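You operate a simulated robot arm through the tools that you are given. There is no shell and no other tool. Be economical: measure what you need, move in short steps, check, and stop when the job is done.

You run a simulated robot arm. Do the job below in one go: nothing can be reset, and whatever is moved stays where it is left.

TASK
Cycle the orange relay 3 times at its printed voltage, then switch off.
Fine: mode CYCLE, one press of TEST a cycle; leave the relay plugged in and the knobs as set.

It is judged by the outcome, as a careful person would: the job done as asked, and still so three seconds after it is handed in. It fails if anything else is knocked over, pushed out of place, dropped, spilled or broken.

THE ROBOT
A 7-joint arm with a two-finger parallel gripper, fixed in place. Base frame: the origin is at the foot of the arm, x ahead of it, y to its left, z up; the work surface is at about z = 0.904. Lengths are in m, angles in rad, forces in N, time in s.
With the tool pointing down near the work surface it reaches from about 0.3 to 0.68 m from the base axis. Its first joint turns from -1.152 to 1.152 rad. Payload 1.57 kg.
The TCP is the grasp point between the finger pads, 0.03 m short of the fingertips. In the tool frame z runs along the fingers and y along their closing line. Largest opening 0.11 m; finger width 0.024, thickness 0.012; the body of the gripper, 0.048 by 0.112 m, starts 0.078 m behind the TCP.
Orientation is that of the tool frame in the base frame, as a unit quaternion [w, x, y, z]. With the fingers straight down and closing along the base's y, the tool's x points along the base's -x, its y along +y and its z along -z.

THE INTERFACE
- The arm moves only by the tool arm_command. Its argument "plan" is a list of rows, each a list of 7 numbers: the shift along the base's x, y, z in mm, then the turn, a rotation vector about the base's x, y, z in rad, then the finger opening in mm, from 0 to 110. In form: [[x, y, z, rx, ry, rz, grip], ...]. A call has 1 to 8 rows; each row shifts and turns the commanded pose from where the row before left it. Each row takes 0.2 s and may step no farther than 0.05 m and 0.15 rad from the row before; otherwise, or with a gripper value out of range, the whole call is refused. A pose out of reach is approached as far as the arm can. The call stops where the force on the tool passes 80 N (or 10 N more than at its start, if that is more) or the arm is blocked; 0.2 s more then pass. Each finger travels about 0.108 m/s and halts on what it meets, pressing with about 31 N; the grip force reading is that of the motor and also rises with nothing between the fingers. The clock runs only during rows and for 0.2 s after the last one: add rows that do not move to give the fingers time. It gives the time, the measured TCP pose, the force on the tool (base axes), the opening and the grip force at its end, in the units of the frame above (readings bear some noise), and new pictures: "pictures" is both (left out), scene, wrist or none.
- Cameras (640 x 400 px; columns grow to the right, rows downward): "scene" is fixed at [0.1617, -0.3932, 1.4233]; the picture's right is [0.82, -0.57, 0.00], its down [-0.22, -0.32, -0.92] and it looks along [0.53, 0.75, -0.39] (base axes); focal length 294 px, centre (320, 200). "wrist" rides on the gripper at [0.07, 0.016, -0.141] in the tool frame; the picture's right is [-0.23, 0.97, 0.00], its down [-0.86, -0.20, -0.48] and it looks along [-0.47, -0.11, 0.88] (tool axes); focal length 222 px, centre (320, 200). There is no depth. A picture from a camera that has moved, and an enlarged one, comes with that camera's place and axes in the base frame and with its lens. The place of the scene camera against the robot may be out by one fixed shift of up to 0.012 m in any direction.
- inspect(camera, box): a new picture of the part [left, top, right, bottom] of that camera's present view, enlarged. The clock stands still meanwhile.
- hand_in(): hands the job in; it is judged then, once.

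Go step by step. Nothing tells you positions but the pictures and the camera data: compare them with the known pose of the tool, close in by small moves and look again before you grip or let go. The budget is 120 turns and 200 pictures, counting those below and the enlarged ones. Unless the task says otherwise, let go and move clear before handing in, and close with one line.

The tools are called after ">>>" as name(argument=value, ...) on one line, values as JSON. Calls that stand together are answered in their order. arm_command: Moves the arm, as the interface text tells. Its arguments: {"type":"object","properties":{"plan":{"type":"array"},"pictures":{"type":"string","enum":["both","scene","wrist","none"]}},"required":["plan"]} The other tools are called the same way: inspect (camera, box) takes an enlarged picture of a part of a camera's view; hand_in () hands the job in.

At the start:

```text
clock: 0.0
ee_pos: [0.3431, 0.1094, 1.289]
orientation: [0.0, 0.0, 1.0, 0.0]
wrist_force: [0.3, -0.7, 0.0]
finger_gap: 0.11
finger_force: 0.0
```

scene: 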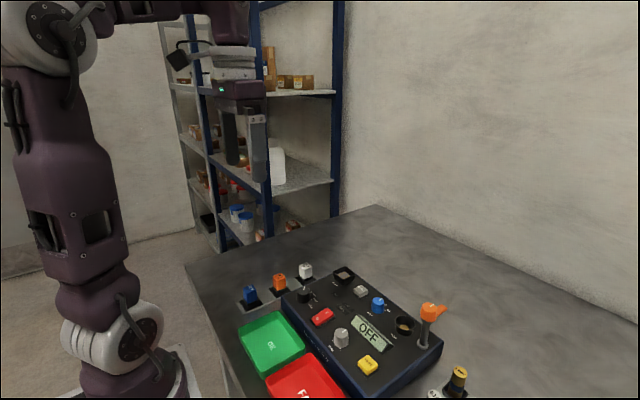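
wrist: 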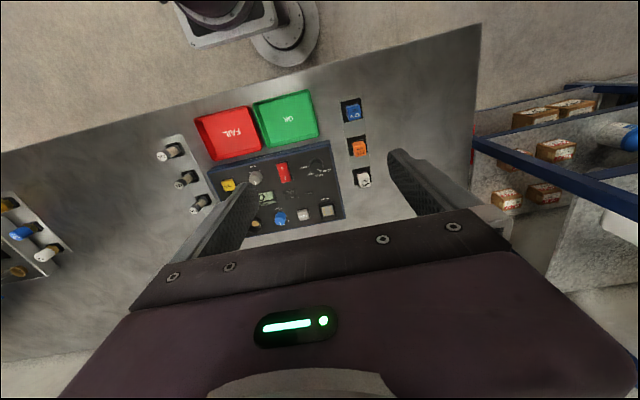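

I see a test panel with a display reading OFF, several knobs and buttons, and relays (blue, orange, white) in a rack to the left. I'll enlarge the views to read the labels.

>>> inspect(camera="scene", box=[270, 250, 450, 390])

>>> inspect(camera="wrist", box=[190, 80, 390, 240])

>>> inspect(camera="scene", box=[230, 255, 330, 320])

```text
2.86 times, centred on (360, 320) of scene
camera zoom: at [0.1617, -0.3932, 1.4233], right [0.82, -0.57, 0.0], down [-0.22, -0.32, -0.92], along [0.53, 0.75, -0.39], focal length 842 px, centre (206, -143)
```

zoom: 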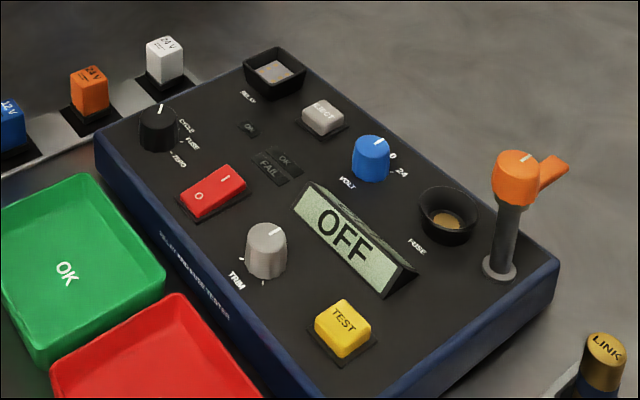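

```text
2.50 times, centred on (290, 160) of wrist
camera zoom: at [0.2739, 0.1255, 1.4303], right [0.23, 0.97, 0.0], down [0.86, -0.2, 0.48], along [0.47, -0.11, -0.88], focal length 555 px, centre (395, 300)
```

zoom: 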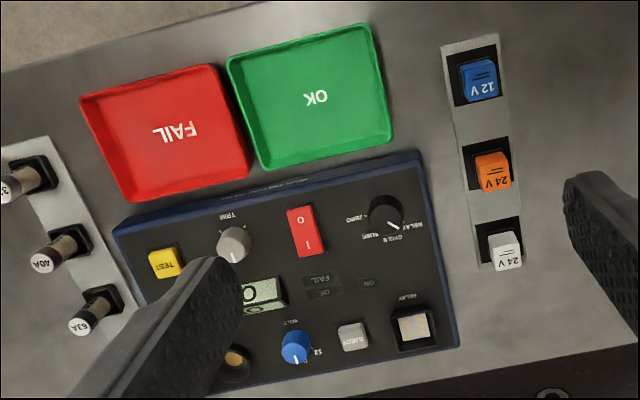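

```text
6.15 times, centred on (280, 288) of scene
camera zoom: at [0.1617, -0.3932, 1.4233], right [0.82, -0.57, 0.0], down [-0.22, -0.32, -0.92], along [0.53, 0.75, -0.39], focal length 1813 px, centre (566, -338)
```

zoom: 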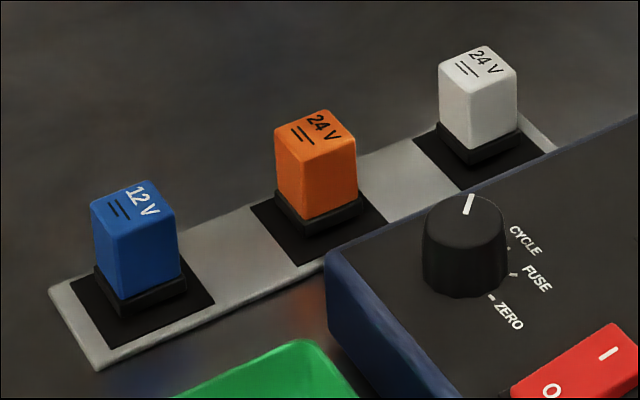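

The orange relay is printed 24 V and sits at about (0.43, 0.175) in the rack. The panel's relay socket is at about (0.56, 0.076). I'll move lower for a closer look at the panel labels.

>>> arm_command(plan=[[30, -20, -40, 0, 0, 0, 110], [30, -20, -40, 0, 0, 0, 110], [0, -20, -40, 0, 0, 0, 110], [0, -20, -20, 0, 0, 0, 110]])

```text
refused: row 1 steps farther than a row can; nothing moved
```

I'll use smaller rows, since the first ones stepped too far.

>>> arm_command(plan=[[20, -10, -40, 0, 0, 0, 110], [20, -10, -40, 0, 0, 0, 110], [20, -20, -30, 0, 0, 0, 110], [0, -20, -30, 0, 0, 0, 110], [0, 0, 0, 0, 0, 0, 110]])

```text
clock: 1.2
ee_pos: [0.4054, 0.0499, 1.1481]
orientation: [0.0, 0.0, 1.0, 0.0]
wrist_force: [0.2, 0.3, 0.5]
finger_gap: 0.1098
finger_force: 0.0
camera wrist: at [0.3353, 0.0661, 1.2889], right [0.23, 0.97, 0.0], down [0.85, -0.2, 0.48], along [0.47, -0.11, -0.88], focal length 222 px, centre (320, 200)
```

scene: 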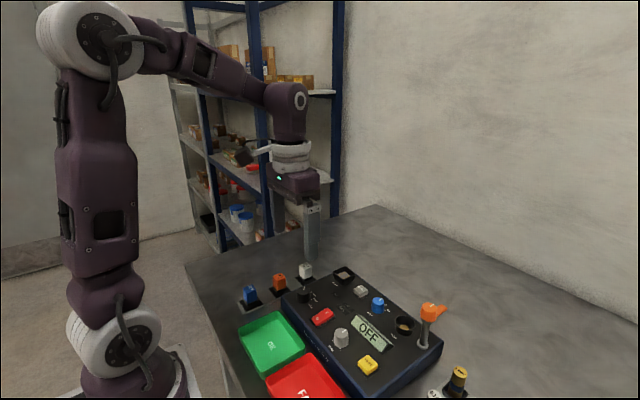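
wrist: 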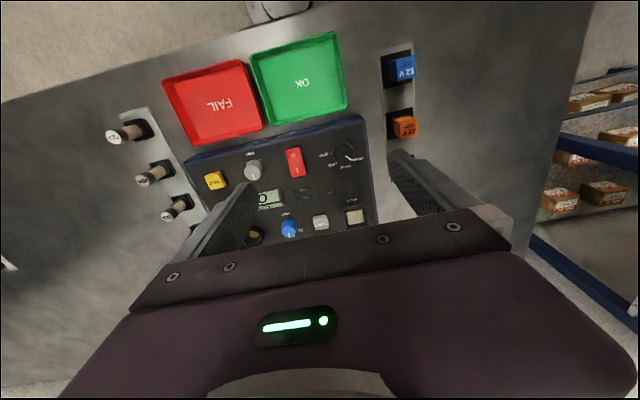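

>>> inspect(camera="wrist", box=[250, 130, 390, 250])

>>> inspect(camera="scene", box=[365, 280, 455, 350])

>>> inspect(camera="scene", box=[285, 260, 395, 330])

```text
3.33 times, centred on (320, 190) of wrist
camera zoom: at [0.3353, 0.0661, 1.2889], right [0.23, 0.97, 0.0], down [0.85, -0.2, 0.48], along [0.47, -0.11, -0.88], focal length 740 px, centre (320, 233)
```

zoom: 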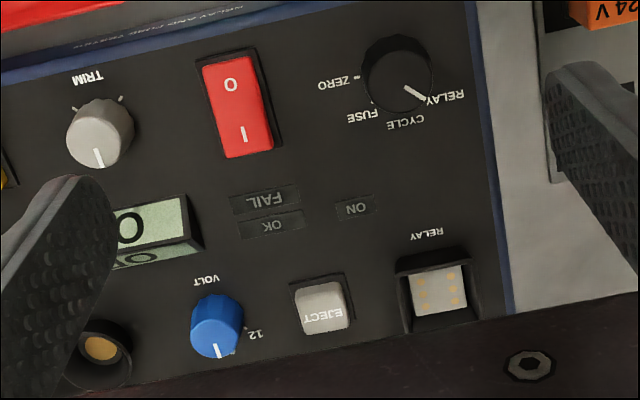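

```text
5.71 times, centred on (410, 315) of scene
camera zoom: at [0.1617, -0.3932, 1.4233], right [0.82, -0.57, 0.0], down [-0.22, -0.32, -0.92], along [0.53, 0.75, -0.39], focal length 1683 px, centre (-194, -457)
```

zoom: 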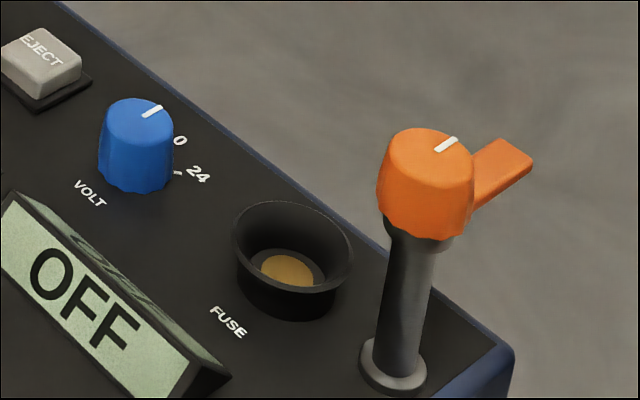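

```text
5.71 times, centred on (340, 295) of scene
camera zoom: at [0.1617, -0.3932, 1.4233], right [0.82, -0.57, 0.0], down [-0.22, -0.32, -0.92], along [0.53, 0.75, -0.39], focal length 1683 px, centre (206, -343)
```

zoom: 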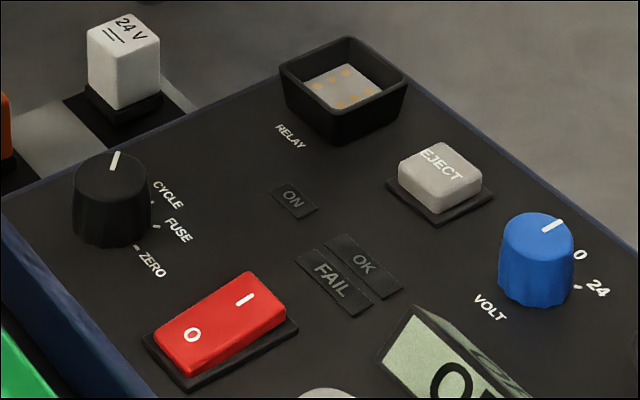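

The mode knob reads RELAY, with CYCLE the next step clockwise. The volt knob reads 0, with 24 toward -y, also clockwise. I'll hover over the mode knob and look.

>>> arm_command(plan=[[17, 13, -40, 0, 0, 0, 90], [18, 14, -40, 0, 0, 0, 70], [0, 0, -20, 0, 0, 0, 60], [0, 0, 0, 0, 0, 0, 60]])

>>> inspect(camera="wrist", box=[240, 100, 400, 200])

>>> inspect(camera="scene", box=[260, 240, 360, 310])

```text
clock: 2.2
ee_pos: [0.4385, 0.0755, 1.0502]
orientation: [0.001, 0.0, 1.0, -0.001]
wrist_force: [0.1, -0.4, 0.3]
finger_gap: 0.06
finger_force: 0.1
camera wrist: at [0.3685, 0.0921, 1.1904], right [0.23, 0.97, 0.0], down [0.85, -0.2, 0.48], along [0.47, -0.11, -0.88], focal length 222 px, centre (320, 200)
```

scene: 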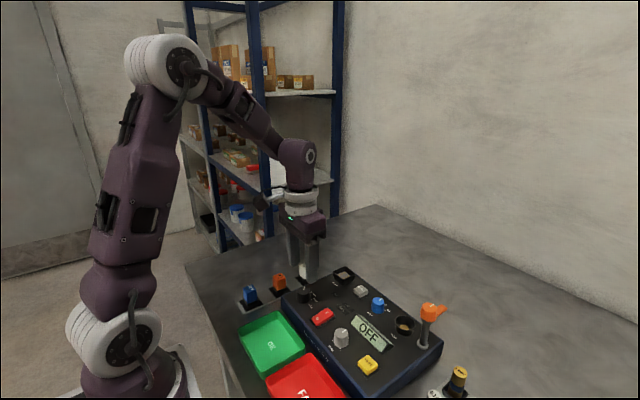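
wrist: 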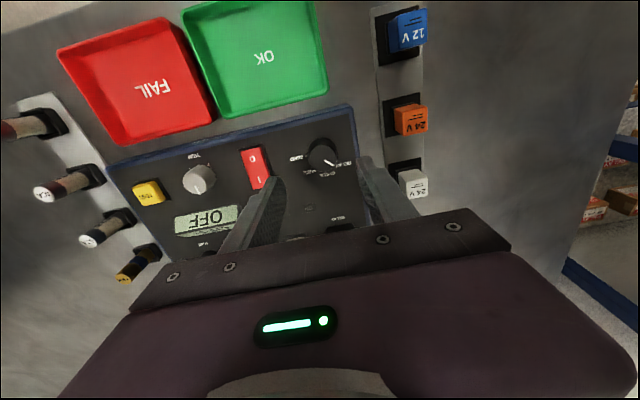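

```text
4.00 times, centred on (320, 150) of wrist
camera zoom: at [0.3685, 0.0921, 1.1904], right [0.23, 0.97, 0.0], down [0.85, -0.2, 0.48], along [0.47, -0.11, -0.88], focal length 888 px, centre (320, 400)
```

zoom: 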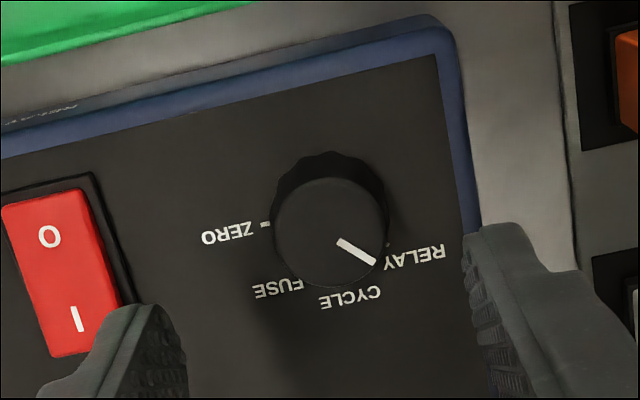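

```text
5.71 times, centred on (310, 275) of scene
camera zoom: at [0.1617, -0.3932, 1.4233], right [0.82, -0.57, 0.0], down [-0.22, -0.32, -0.92], along [0.53, 0.75, -0.39], focal length 1683 px, centre (377, -229)
```

zoom: 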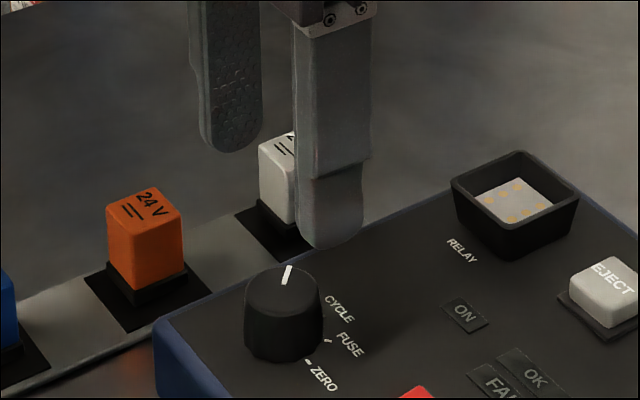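

The mode knob's centre is at about (0.438, 0.078) with its top near z 0.97, and CYCLE is about 45° clockwise from RELAY. I'll descend around it with the fingers open.

>>> arm_command(plan=[[0, 2.5, -20, 0, 0, 0, 52], [0, 0, -20, 0, 0, 0, 52], [0, 0, -15, 0, 0, 0, 52], [0, 0, -10, 0, 0, 0, 52], [0, 0, 0, 0, 0, 0, 52]])

>>> inspect(camera="scene", box=[260, 240, 360, 310])

```text
clock: 3.4
ee_pos: [0.4387, 0.0775, 0.9841]
orientation: [0.0, 0.0, 1.0, 0.0]
wrist_force: [0.0, -0.5, -0.4]
finger_gap: 0.0519
finger_force: 0.1
camera wrist: at [0.3686, 0.0944, 1.1252], right [0.23, 0.97, 0.0], down [0.86, -0.2, 0.48], along [0.47, -0.11, -0.88], focal length 222 px, centre (320, 200)
```

scene: 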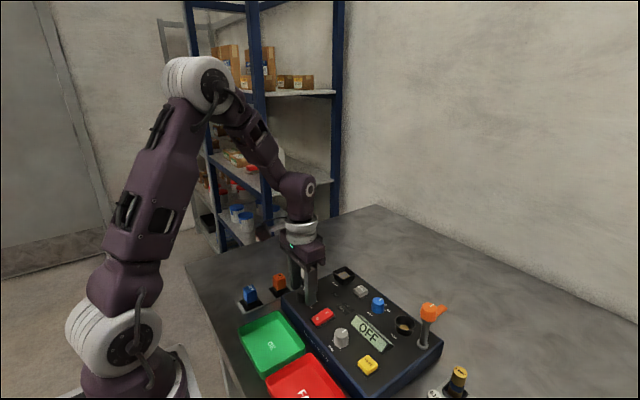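
wrist: 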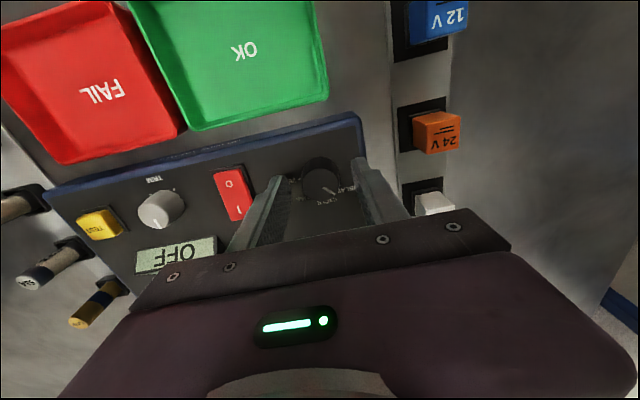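

```text
5.71 times, centred on (310, 275) of scene
camera zoom: at [0.1617, -0.3932, 1.4233], right [0.82, -0.57, 0.0], down [-0.22, -0.32, -0.92], along [0.53, 0.75, -0.39], focal length 1683 px, centre (377, -229)
```

zoom: 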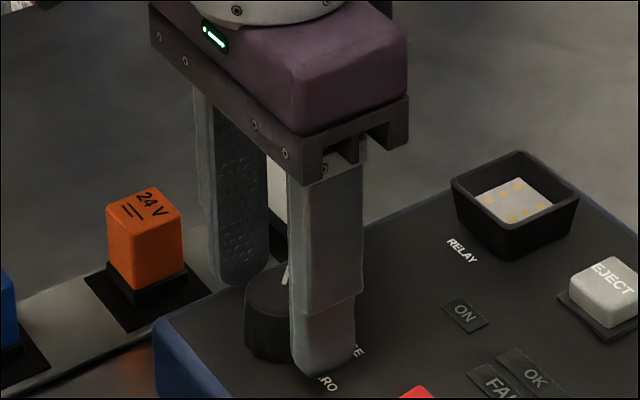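

>>> inspect(camera="wrist", box=[240, 140, 400, 240])

```text
4.00 times, centred on (320, 190) of wrist
camera zoom: at [0.3686, 0.0944, 1.1252], right [0.23, 0.97, 0.0], down [0.86, -0.2, 0.48], along [0.47, -0.11, -0.88], focal length 888 px, centre (320, 240)
```

zoom: 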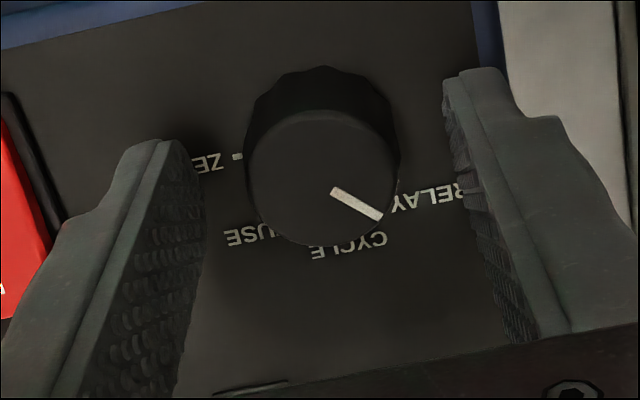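

The fingers straddle the knob well centred. I'll go down a little more and close on it.

>>> arm_command(plan=[[1, 0.5, -5, 0, 0, 0, 52], [0, 0, 0, 0, 0, 0, 25], [0, 0, 0, 0, 0, 0, 20], [0, 0, 0, 0, 0, 0, 20]])

>>> inspect(camera="wrist", box=[240, 140, 400, 240])

```text
clock: 4.4
ee_pos: [0.4412, 0.0786, 0.9797]
orientation: [0.0, 0.0, 1.0, 0.0]
wrist_force: [-0.4, -10.4, 6.6]
finger_gap: 0.0308
finger_force: 39.3
camera wrist: at [0.37, 0.0947, 1.1207], right [0.23, 0.97, 0.0], down [0.86, -0.2, 0.48], along [0.47, -0.11, -0.88], focal length 222 px, centre (320, 200)
```

scene: 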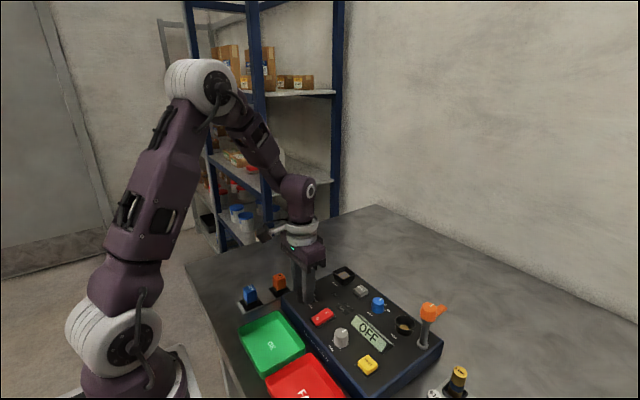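
wrist: 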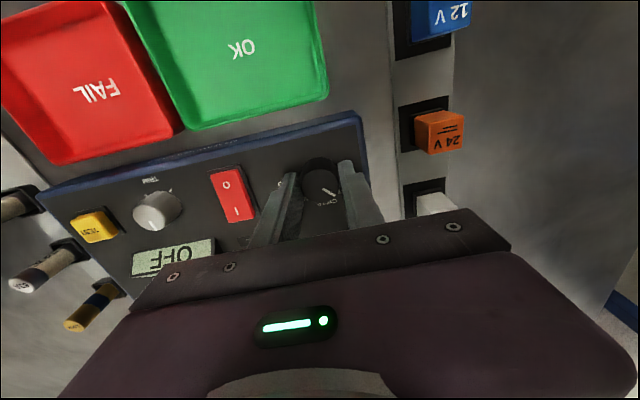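

```text
4.00 times, centred on (320, 190) of wrist
camera zoom: at [0.37, 0.0947, 1.1207], right [0.23, 0.97, 0.0], down [0.86, -0.2, 0.48], along [0.47, -0.11, -0.88], focal length 888 px, centre (320, 240)
```

zoom: 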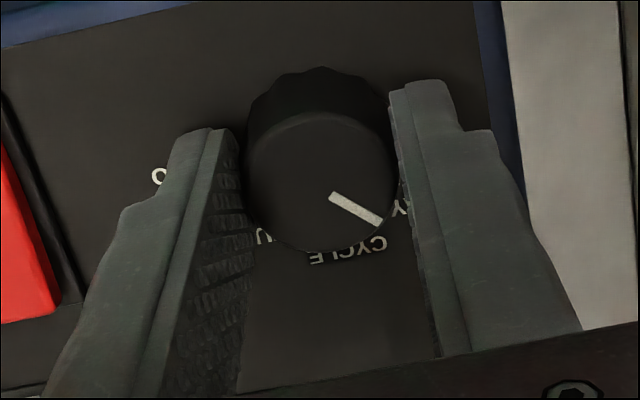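

Gripped at 31 mm. There's a small side load, so I'll relieve it and turn clockwise about 43°.

>>> arm_command(plan=[[0, -1, 0, 0, 0, -0.15, 20], [0, 0, 0, 0, 0, -0.15, 20], [0, 0, 0, 0, 0, -0.15, 20], [0, 0, 0, 0, 0, -0.15, 20], [0, 0, 0, 0, 0, -0.15, 20], [0, 0, 0, 0, 0, 0, 20]], pictures="none")

>>> inspect(camera="wrist", box=[240, 140, 400, 240])

```text
clock: 5.8
ee_pos: [0.4392, 0.0772, 0.979]
orientation: [0.0, 0.366, 0.931, 0.001]
wrist_force: [-3.6, -0.3, 31.0]
finger_gap: 0.0308
finger_force: 39.6
```

```text
4.00 times, centred on (320, 190) of wrist
camera zoom: at [0.3996, 0.1376, 1.1205], right [0.83, 0.56, 0.0], down [0.49, -0.73, 0.48], along [0.27, -0.4, -0.88], focal length 888 px, centre (320, 240)
```

zoom: 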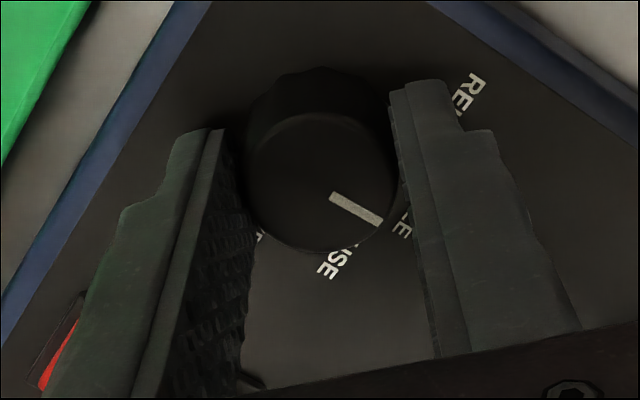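

The knob turned with the gripper. I'll release, rise and check it.

>>> arm_command(plan=[[0, 0, 0, 0, 0, 0, 52], [0, 0, 0, 0, 0, 0, 52], [0, 0, 30, 0, 0, 0, 52], [0, 0, 35, 0, 0, 0, 52], [0, 0, 0, 0, 0, 0.15, 52], [0, 0, 0, 0, 0, 0.15, 52], [0, 0, 0, 0, 0, 0.15, 52]], pictures="none")

>>> inspect(camera="wrist", box=[240, 100, 400, 200])

>>> inspect(camera="scene", box=[285, 260, 395, 330])

```text
clock: 7.4
ee_pos: [0.4398, 0.0773, 1.0452]
orientation: [0.0, 0.149, 0.989, -0.001]
wrist_force: [0.1, -0.3, -0.3]
finger_gap: 0.0519
finger_force: 0.0
```

```text
4.00 times, centred on (320, 150) of wrist
camera zoom: at [0.3777, 0.1143, 1.1861], right [0.5, 0.86, 0.0], down [0.76, -0.44, 0.48], along [0.41, -0.24, -0.88], focal length 888 px, centre (320, 400)
```

zoom: 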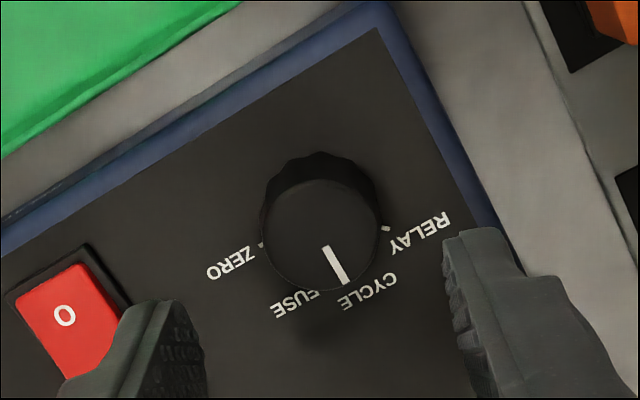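

```text
5.71 times, centred on (340, 295) of scene
camera zoom: at [0.1617, -0.3932, 1.4233], right [0.82, -0.57, 0.0], down [-0.22, -0.32, -0.92], along [0.53, 0.75, -0.39], focal length 1683 px, centre (206, -343)
```

zoom: 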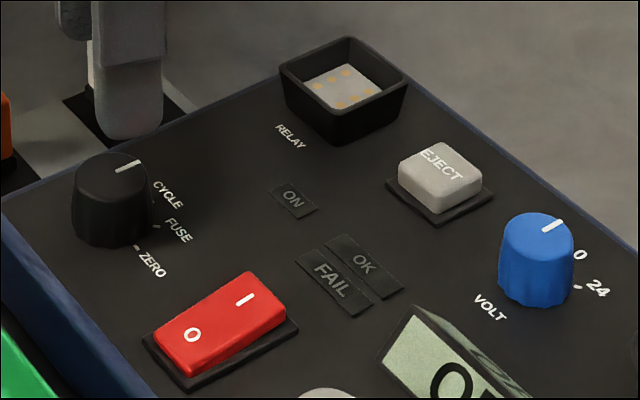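

The mode knob now points at CYCLE. Next I'll hover over the blue VOLT knob.

>>> arm_command(plan=[[30, -30, 5, 0, 0, 0.15, 52], [30, -30, 0, 0, 0, 0.15, 52], [30, -30, 0, 0, 0, 0, 52], [25, -27, 0, 0, 0, 0, 52], [0, 0, 0, 0, 0, 0, 52]])

>>> inspect(camera="wrist", box=[240, 100, 400, 200])

```text
clock: 8.6
ee_pos: [0.5554, -0.0372, 1.049]
orientation: [0.0, 0.0, 1.0, 0.0]
wrist_force: [0.4, -0.5, -0.8]
finger_gap: 0.0522
finger_force: 0.0
camera wrist: at [0.4855, -0.0211, 1.1901], right [0.23, 0.97, 0.0], down [0.86, -0.2, 0.48], along [0.47, -0.11, -0.88], focal length 222 px, centre (320, 200)
```

scene: 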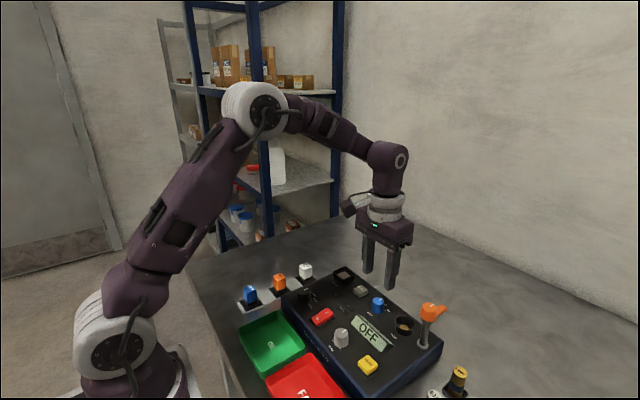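
wrist: 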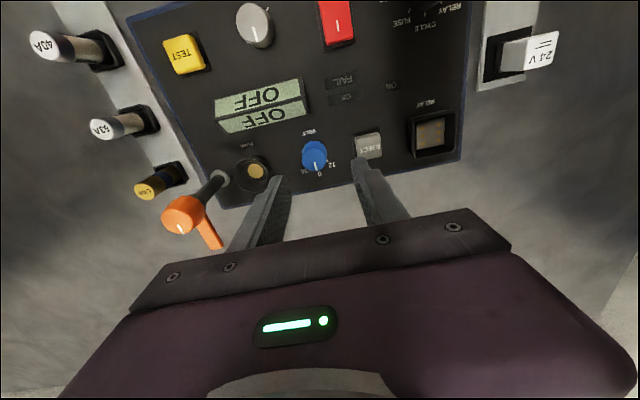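

```text
4.00 times, centred on (320, 150) of wrist
camera zoom: at [0.4855, -0.0211, 1.1901], right [0.23, 0.97, 0.0], down [0.86, -0.2, 0.48], along [0.47, -0.11, -0.88], focal length 888 px, centre (320, 400)
```

zoom: 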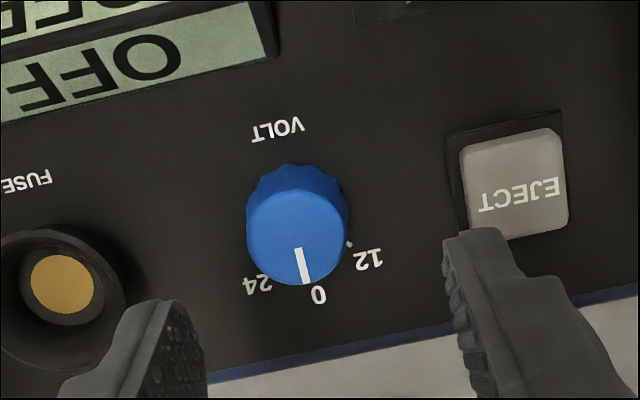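

The VOLT knob is at about (0.557, -0.045), set to 0, with 24 about 45° clockwise. I'll descend around it with a narrower opening, because EJECT is close by.

>>> arm_command(plan=[[2, -7.5, -20, 0, 0, 0, 44], [0, 0, -20, 0, 0, 0, 44], [0, 0, -20, 0, 0, 0, 44], [0, 0, 0, 0, 0, 0, 44]])

>>> inspect(camera="wrist", box=[240, 140, 400, 240])

```text
clock: 9.6
ee_pos: [0.5559, -0.0441, 0.9883]
orientation: [0.001, 0.0, 1.0, 0.0]
wrist_force: [0.0, 0.1, -0.1]
finger_gap: 0.0439
finger_force: 0.2
camera wrist: at [0.4868, -0.0286, 1.1294], right [0.23, 0.97, 0.0], down [0.86, -0.2, 0.48], along [0.47, -0.11, -0.88], focal length 222 px, centre (320, 200)
```

scene: 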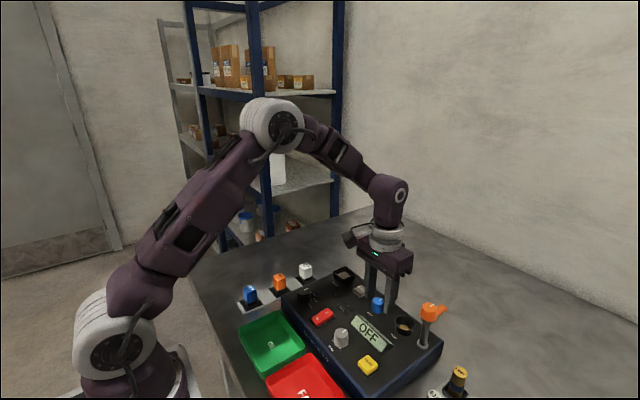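
wrist: 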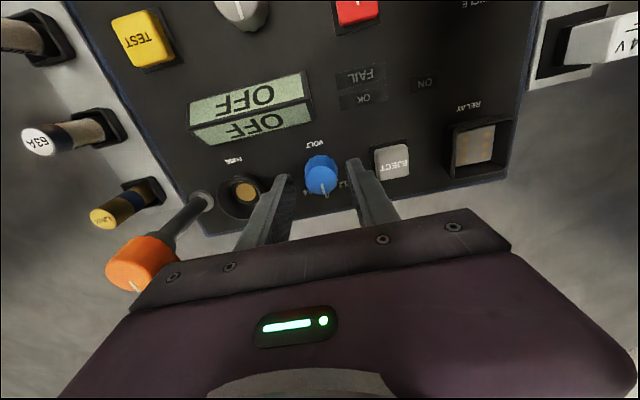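

```text
4.00 times, centred on (320, 190) of wrist
camera zoom: at [0.4868, -0.0286, 1.1294], right [0.23, 0.97, 0.0], down [0.86, -0.2, 0.48], along [0.47, -0.11, -0.88], focal length 888 px, centre (320, 240)
```

zoom: 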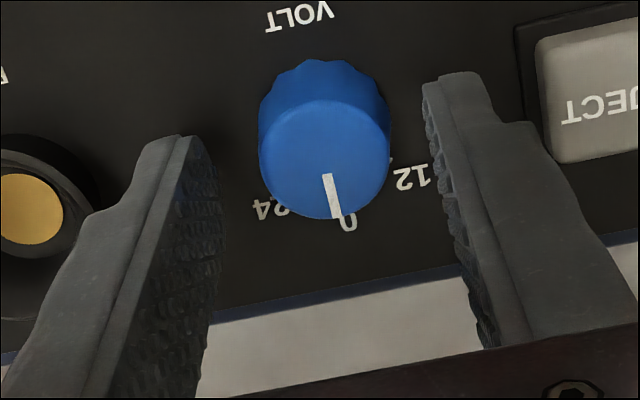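

>>> arm_command(plan=[[2, 0, -9, 0, 0, 0, 44], [0, 0, 0, 0, 0, 0, 20], [0, 0, 0, 0, 0, 0, 18], [0, 0, 0, 0, 0, 0, 18]], pictures="none")

```text
clock: 10.6
ee_pos: [0.5597, -0.0434, 0.981]
orientation: [0.0, -0.001, 1.0, 0.001]
wrist_force: [0.0, 14.0, 5.6]
finger_gap: 0.027
finger_force: 38.1
```

Gripped the blue knob. Now I'll turn it clockwise 45°.

>>> arm_command(plan=[[0, 1.2, 0, 0, 0, -0.15, 18], [0, 0, 0, 0, 0, -0.15, 18], [0, 0, 0, 0, 0, -0.15, 18], [0, 0, 0, 0, 0, -0.15, 18], [0, 0, 0, 0, 0, -0.15, 18], [0, 0, 0, 0, 0, -0.04, 18], [0, 0, 0, 0, 0, 0, 18]], pictures="none")

>>> arm_command(plan=[[0, 0, 0, 0, 0, 0, 40], [0, 0, 0, 0, 0, 0, 44], [0, 0, 30, 0, 0, 0, 44], [0, 0, 40, 0, 0, 0, 44], [0, 0, 0, 0, 0, 0.15, 44], [0, 0, 0, 0, 0, 0.15, 44], [0, 0, 0, 0, 0, 0.15, 44]], pictures="none")

>>> inspect(camera="wrist", box=[240, 100, 400, 200])

>>> inspect(camera="scene", box=[285, 260, 395, 330])

```text
clock: 12.2
ee_pos: [0.5581, -0.0466, 0.9801]
orientation: [-0.001, 0.385, 0.923, -0.001]
wrist_force: [-3.1, -0.6, -23.1]
finger_gap: 0.027
finger_force: 37.2
```

```text
clock: 13.8
ee_pos: [0.558, -0.0442, 1.05]
orientation: [-0.001, 0.168, 0.986, 0.0]
wrist_force: [0.0, -0.2, 0.2]
finger_gap: 0.0441
finger_force: 0.1
```

```text
4.00 times, centred on (320, 150) of wrist
camera zoom: at [0.4982, -0.0059, 1.1917], right [0.54, 0.84, 0.0], down [0.74, -0.47, 0.48], along [0.4, -0.26, -0.88], focal length 888 px, centre (320, 400)
```

zoom: 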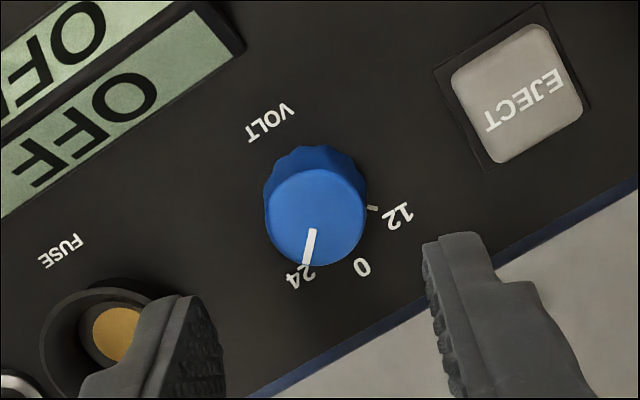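

```text
5.71 times, centred on (340, 295) of scene
camera zoom: at [0.1617, -0.3932, 1.4233], right [0.82, -0.57, 0.0], down [-0.22, -0.32, -0.92], along [0.53, 0.75, -0.39], focal length 1683 px, centre (206, -343)
```

zoom: 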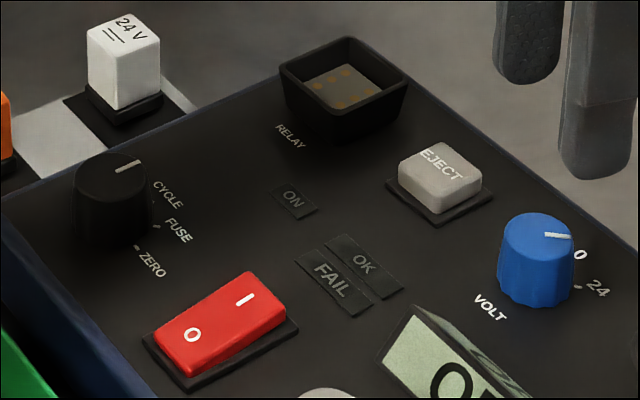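

VOLT points at 24, within a few degrees. I'll now go over the orange relay.

>>> arm_command(plan=[[-20, 40, 0, 0, 0, 0.15, 44], [-22, 40, 0, 0, 0, 0.15, 50], [-22, 40, 0, 0, 0, 0.035, 50], [-22, 40, 0, 0, 0, 0, 60], [-22, 40, 0, 0, 0, 0, 60], [-20, 22, 0, 0, 0, 0, 60], [0, 0, 0, 0, 0, 0, 60]])

>>> inspect(camera="wrist", box=[240, 100, 400, 200])

>>> inspect(camera="scene", box=[350, 270, 430, 330])

```text
clock: 15.4
ee_pos: [0.4302, 0.1763, 1.0519]
orientation: [0.001, 0.002, 1.0, 0.0]
wrist_force: [0.7, 0.1, -0.2]
finger_gap: 0.0601
finger_force: 0.1
camera wrist: at [0.3606, 0.1928, 1.1918], right [0.23, 0.97, 0.0], down [0.85, -0.2, 0.48], along [0.47, -0.11, -0.88], focal length 222 px, centre (320, 200)
```

scene: 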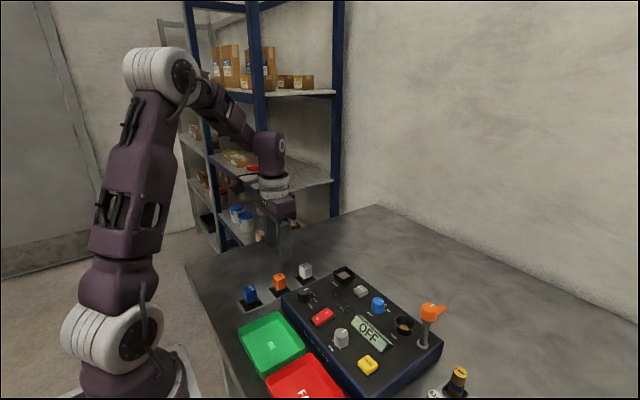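
wrist: 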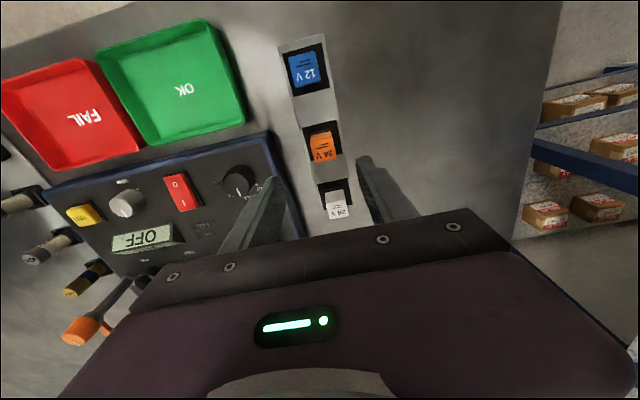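

```text
4.00 times, centred on (320, 150) of wrist
camera zoom: at [0.3606, 0.1928, 1.1918], right [0.23, 0.97, 0.0], down [0.85, -0.2, 0.48], along [0.47, -0.11, -0.88], focal length 888 px, centre (320, 400)
```

zoom: 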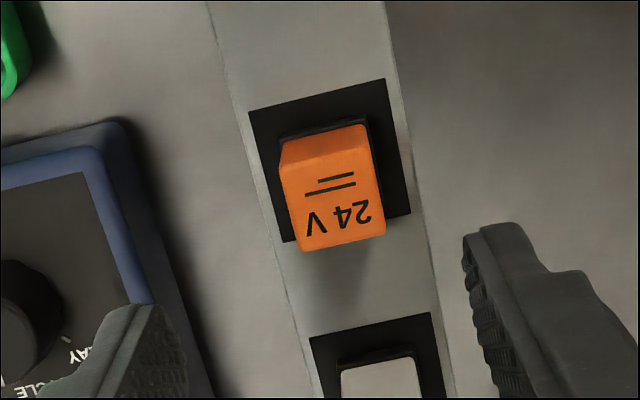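

```text
6.67 times, centred on (390, 300) of scene
camera zoom: at [0.1617, -0.3932, 1.4233], right [0.82, -0.57, 0.0], down [-0.22, -0.32, -0.92], along [0.53, 0.75, -0.39], focal length 1964 px, centre (-147, -467)
```

zoom: 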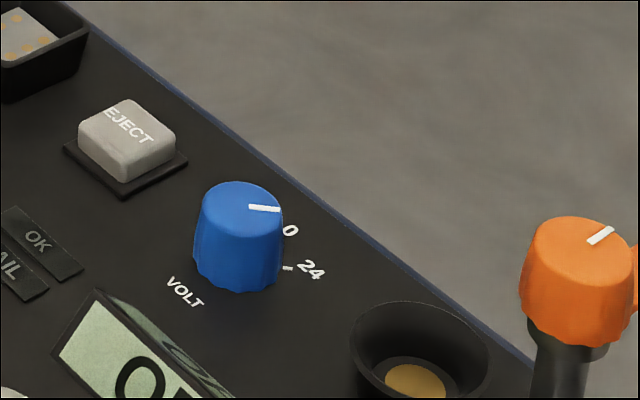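

The orange relay is aligned with the base axes, centred at about (0.432, 0.180), with its top near z 0.949. I'll descend around its upper part only, so the fingers stay clear of the panel's socket rim later.

>>> arm_command(plan=[[2, 4, -30, 0, 0, 0, 54], [0, 0, -30, 0, 0, 0, 54], [0, 0, -20, 0, 0, 0, 54], [0, 0, 0, 0, 0, 0, 54]], pictures="none")

>>> inspect(camera="wrist", box=[240, 140, 400, 240])

>>> inspect(camera="scene", box=[230, 240, 330, 310])

```text
clock: 16.4
ee_pos: [0.4317, 0.1821, 0.9693]
orientation: [0.0, 0.003, 1.0, 0.0]
wrist_force: [0.1, 0.0, -0.2]
finger_gap: 0.054
finger_force: 0.0
```

```text
4.00 times, centred on (320, 190) of wrist
camera zoom: at [0.3623, 0.1982, 1.1103], right [0.23, 0.97, 0.0], down [0.85, -0.2, 0.48], along [0.47, -0.11, -0.88], focal length 888 px, centre (320, 240)
```

zoom: 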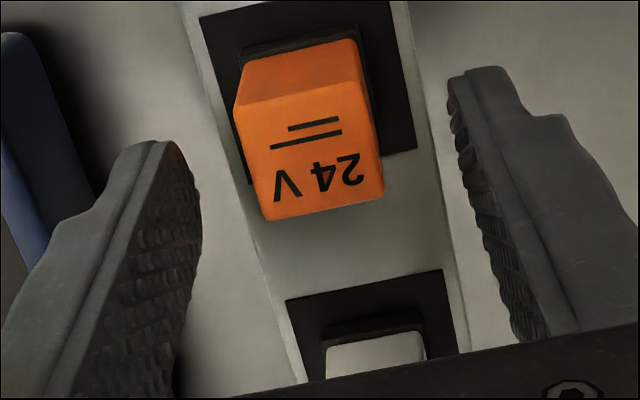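

```text
5.71 times, centred on (280, 275) of scene
camera zoom: at [0.1617, -0.3932, 1.4233], right [0.82, -0.57, 0.0], down [-0.22, -0.32, -0.92], along [0.53, 0.75, -0.39], focal length 1683 px, centre (549, -229)
```

zoom: 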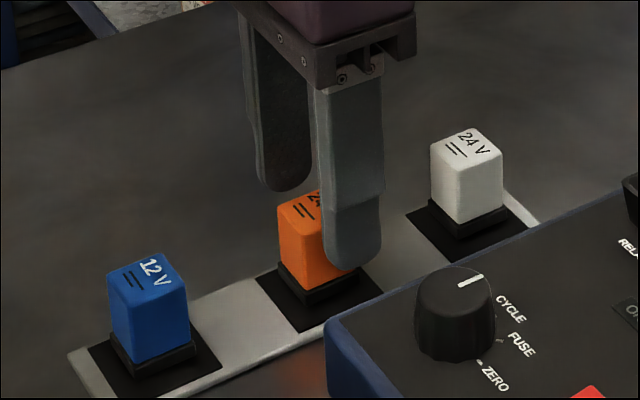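

The fingers overlap the relay's top by about 8 mm. I'll go 6 mm lower, then close.

>>> arm_command(plan=[[0.5, -1.5, -6, 0, 0, 0, 54], [0, 0, 0, 0, 0, 0, 30], [0, 0, 0, 0, 0, 0, 15], [0, 0, 0, 0, 0, 0, 15]], pictures="none")

>>> inspect(camera="wrist", box=[240, 140, 400, 240])

>>> inspect(camera="scene", box=[230, 240, 330, 310])

```text
clock: 17.4
ee_pos: [0.4338, 0.18, 0.9639]
orientation: [0.0, 0.003, 1.0, 0.0]
wrist_force: [1.4, -0.5, 0.3]
finger_gap: 0.0249
finger_force: 30.8
```

```text
4.00 times, centred on (320, 190) of wrist
camera zoom: at [0.3635, 0.1968, 1.105], right [0.23, 0.97, 0.0], down [0.85, -0.2, 0.48], along [0.47, -0.11, -0.88], focal length 888 px, centre (320, 240)
```

zoom: 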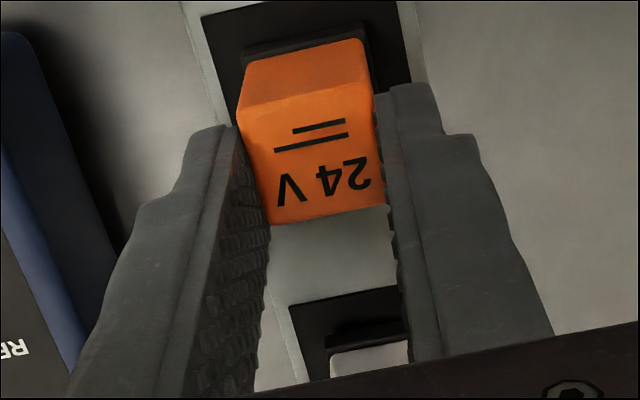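

```text
5.71 times, centred on (280, 275) of scene
camera zoom: at [0.1617, -0.3932, 1.4233], right [0.82, -0.57, 0.0], down [-0.22, -0.32, -0.92], along [0.53, 0.75, -0.39], focal length 1683 px, centre (549, -229)
```

zoom: 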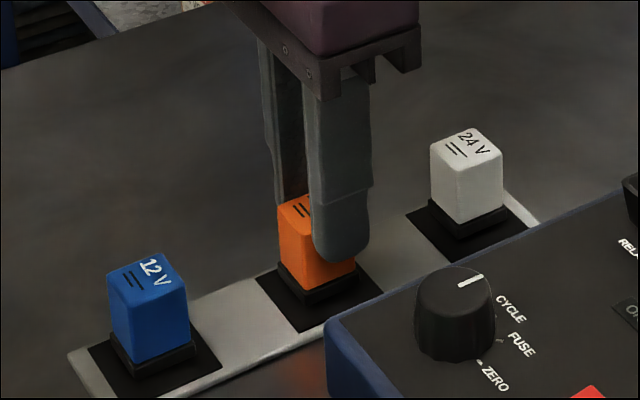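

Gripped at 25 mm wide. I'll lift straight up and look.

>>> arm_command(plan=[[0, 0, 10, 0, 0, 0, 15], [0, 0, 20, 0, 0, 0, 15], [0, 0, 30, 0, 0, 0, 15], [0, 0, 30, 0, 0, 0, 15], [0, 0, 0, 0, 0, 0, 15]])

>>> inspect(camera="scene", box=[230, 220, 350, 310])

```text
clock: 18.6
ee_pos: [0.4347, 0.181, 1.0538]
orientation: [0.0, 0.003, 1.0, 0.0]
wrist_force: [0.4, -0.7, -1.3]
finger_gap: 0.0247
finger_force: 31.3
camera wrist: at [0.3644, 0.1972, 1.1953], right [0.23, 0.97, 0.0], down [0.85, -0.2, 0.48], along [0.47, -0.11, -0.88], focal length 222 px, centre (320, 200)
```

scene: 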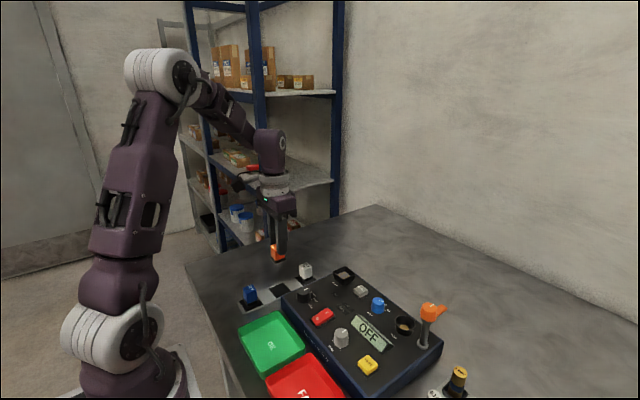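
wrist: 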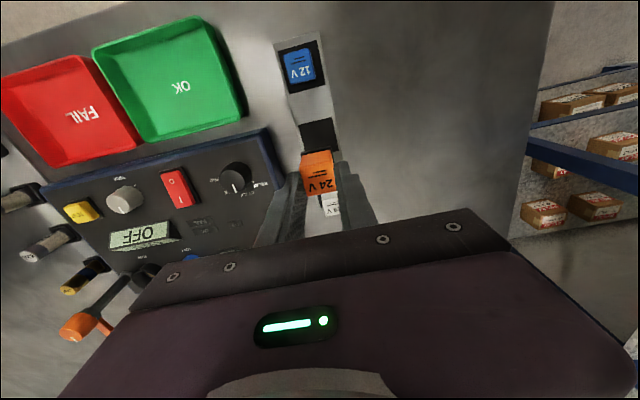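

```text
4.44 times, centred on (290, 265) of scene
camera zoom: at [0.1617, -0.3932, 1.4233], right [0.82, -0.57, 0.0], down [-0.22, -0.32, -0.92], along [0.53, 0.75, -0.39], focal length 1309 px, centre (453, -89)
```

zoom: 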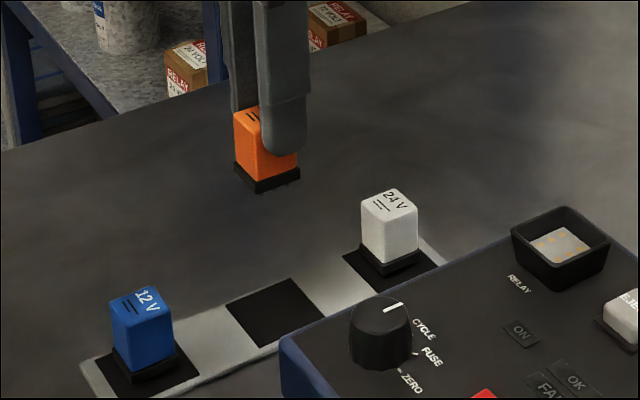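

The relay came out cleanly, and its black base extends about 58 mm below the TCP. The panel socket is at about (0.558, 0.077), so I'll carry the relay above it and look.

>>> arm_command(plan=[[0, 0, 15, 0, 0, 0, 15], [30, -26, 0, 0, 0, 0, 15], [32, -26, 0, 0, 0, 0, 15], [32, -26, 0, 0, 0, 0, 15], [32, -26, 0, 0, 0, 0, 15], [0, 0, -10, 0, 0, 0, 15], [0, 0, 0, 0, 0, 0, 15]])

>>> inspect(camera="scene", box=[300, 220, 400, 300])

>>> inspect(camera="wrist", box=[240, 100, 400, 200])

```text
clock: 20.2
ee_pos: [0.5604, 0.0758, 1.0579]
orientation: [0.0, 0.003, 1.0, 0.0]
wrist_force: [-0.5, 0.4, -0.8]
finger_gap: 0.025
finger_force: 30.7
camera wrist: at [0.4904, 0.0916, 1.1987], right [0.23, 0.97, 0.0], down [0.85, -0.2, 0.48], along [0.47, -0.11, -0.88], focal length 222 px, centre (320, 200)
```

scene: 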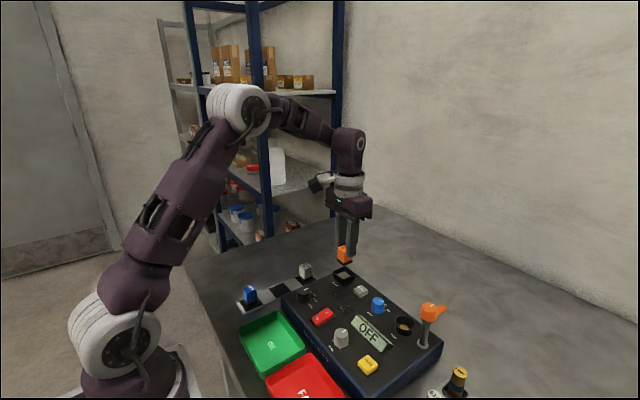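
wrist: 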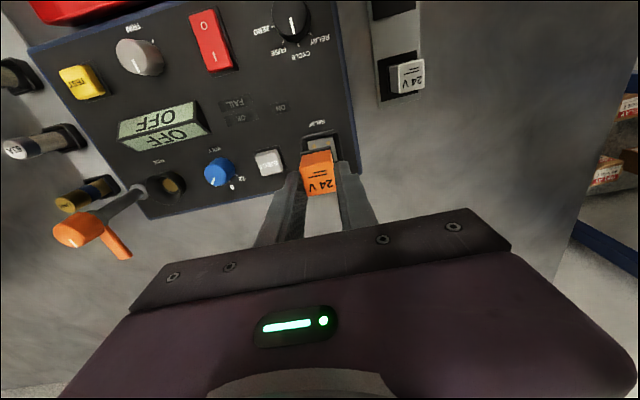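

```text
5.00 times, centred on (350, 260) of scene
camera zoom: at [0.1617, -0.3932, 1.4233], right [0.82, -0.57, 0.0], down [-0.22, -0.32, -0.92], along [0.53, 0.75, -0.39], focal length 1473 px, centre (170, -100)
```

zoom: 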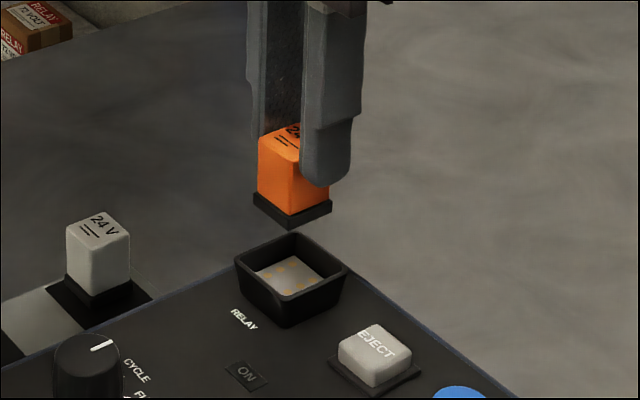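

```text
4.00 times, centred on (320, 150) of wrist
camera zoom: at [0.4904, 0.0916, 1.1987], right [0.23, 0.97, 0.0], down [0.85, -0.2, 0.48], along [0.47, -0.11, -0.88], focal length 888 px, centre (320, 400)
```

zoom: 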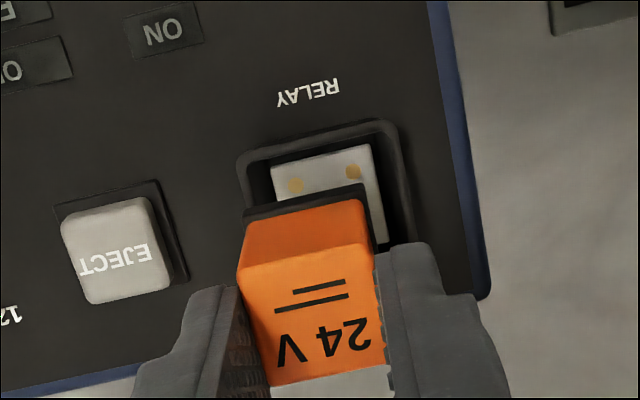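

The relay is about 4 mm short in x and 2.5 mm short in y relative to the socket. I'll correct that, lower to just above the rim and look again.

>>> arm_command(plan=[[4, 2.5, 0, 0, 0, 0, 15], [0, 0, -15, 0, 0, 0, 15], [0, 0, -15, 0, 0, 0, 15], [0, 0, 0, 0, 0, 0, 15]], pictures="none")

>>> inspect(camera="scene", box=[300, 220, 400, 300])

>>> inspect(camera="wrist", box=[240, 100, 400, 200])

```text
clock: 21.2
ee_pos: [0.5632, 0.0785, 1.0302]
orientation: [0.0, 0.003, 1.0, 0.0]
wrist_force: [0.4, -0.8, -0.7]
finger_gap: 0.0251
finger_force: 30.7
```

```text
5.00 times, centred on (350, 260) of scene
camera zoom: at [0.1617, -0.3932, 1.4233], right [0.82, -0.57, 0.0], down [-0.22, -0.32, -0.92], along [0.53, 0.75, -0.39], focal length 1473 px, centre (170, -100)
```

zoom: 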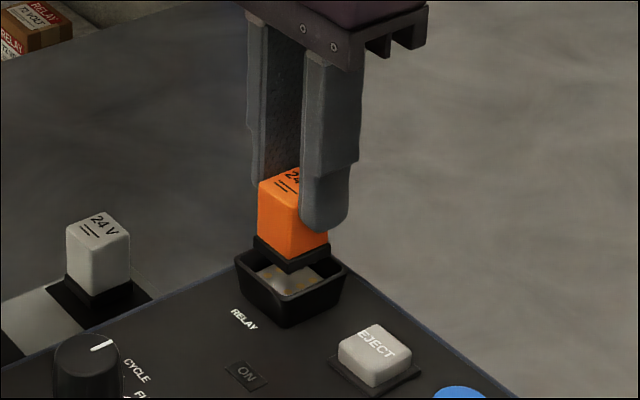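

```text
4.00 times, centred on (320, 150) of wrist
camera zoom: at [0.4935, 0.0945, 1.1703], right [0.23, 0.97, 0.0], down [0.85, -0.2, 0.48], along [0.47, -0.11, -0.88], focal length 888 px, centre (320, 400)
```

zoom: 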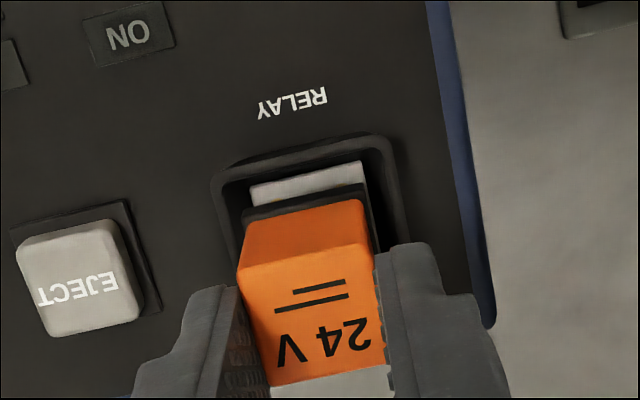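

The alignment is within about 1.5 mm in x. I'll fix that and lower into the socket gently.

>>> arm_command(plan=[[1.5, 0, -4, 0, 0, 0, 15], [0, 0, -4, 0, 0, 0, 15], [0, 0, -4, 0, 0, 0, 15], [0, 0, -3, 0, 0, 0, 15], [0, 0, 0, 0, 0, 0, 15]], pictures="none")

>>> inspect(camera="scene", box=[300, 220, 400, 300])

>>> inspect(camera="wrist", box=[240, 100, 400, 200])

```text
clock: 22.4
ee_pos: [0.5651, 0.0778, 1.0146]
orientation: [0.0, 0.002, 1.0, 0.0]
wrist_force: [0.4, -0.8, -0.5]
finger_gap: 0.025
finger_force: 31.1
```

```text
5.00 times, centred on (350, 260) of scene
camera zoom: at [0.1617, -0.3932, 1.4233], right [0.82, -0.57, 0.0], down [-0.22, -0.32, -0.92], along [0.53, 0.75, -0.39], focal length 1473 px, centre (170, -100)
```

zoom: 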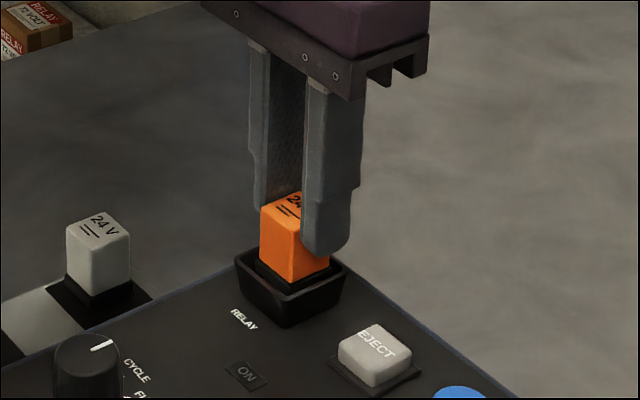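

```text
4.00 times, centred on (320, 150) of wrist
camera zoom: at [0.4952, 0.0944, 1.1554], right [0.23, 0.97, 0.0], down [0.85, -0.2, 0.48], along [0.47, -0.11, -0.88], focal length 888 px, centre (320, 400)
```

zoom: 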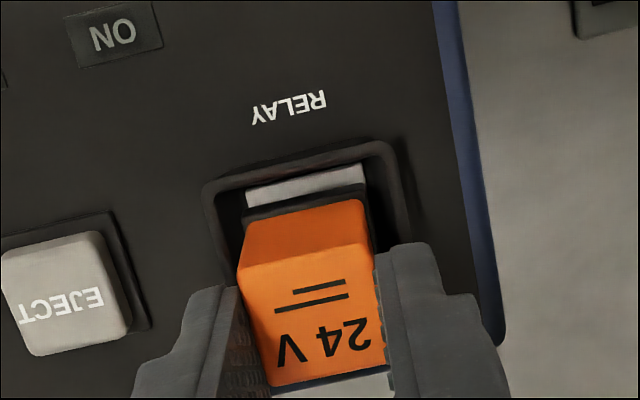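

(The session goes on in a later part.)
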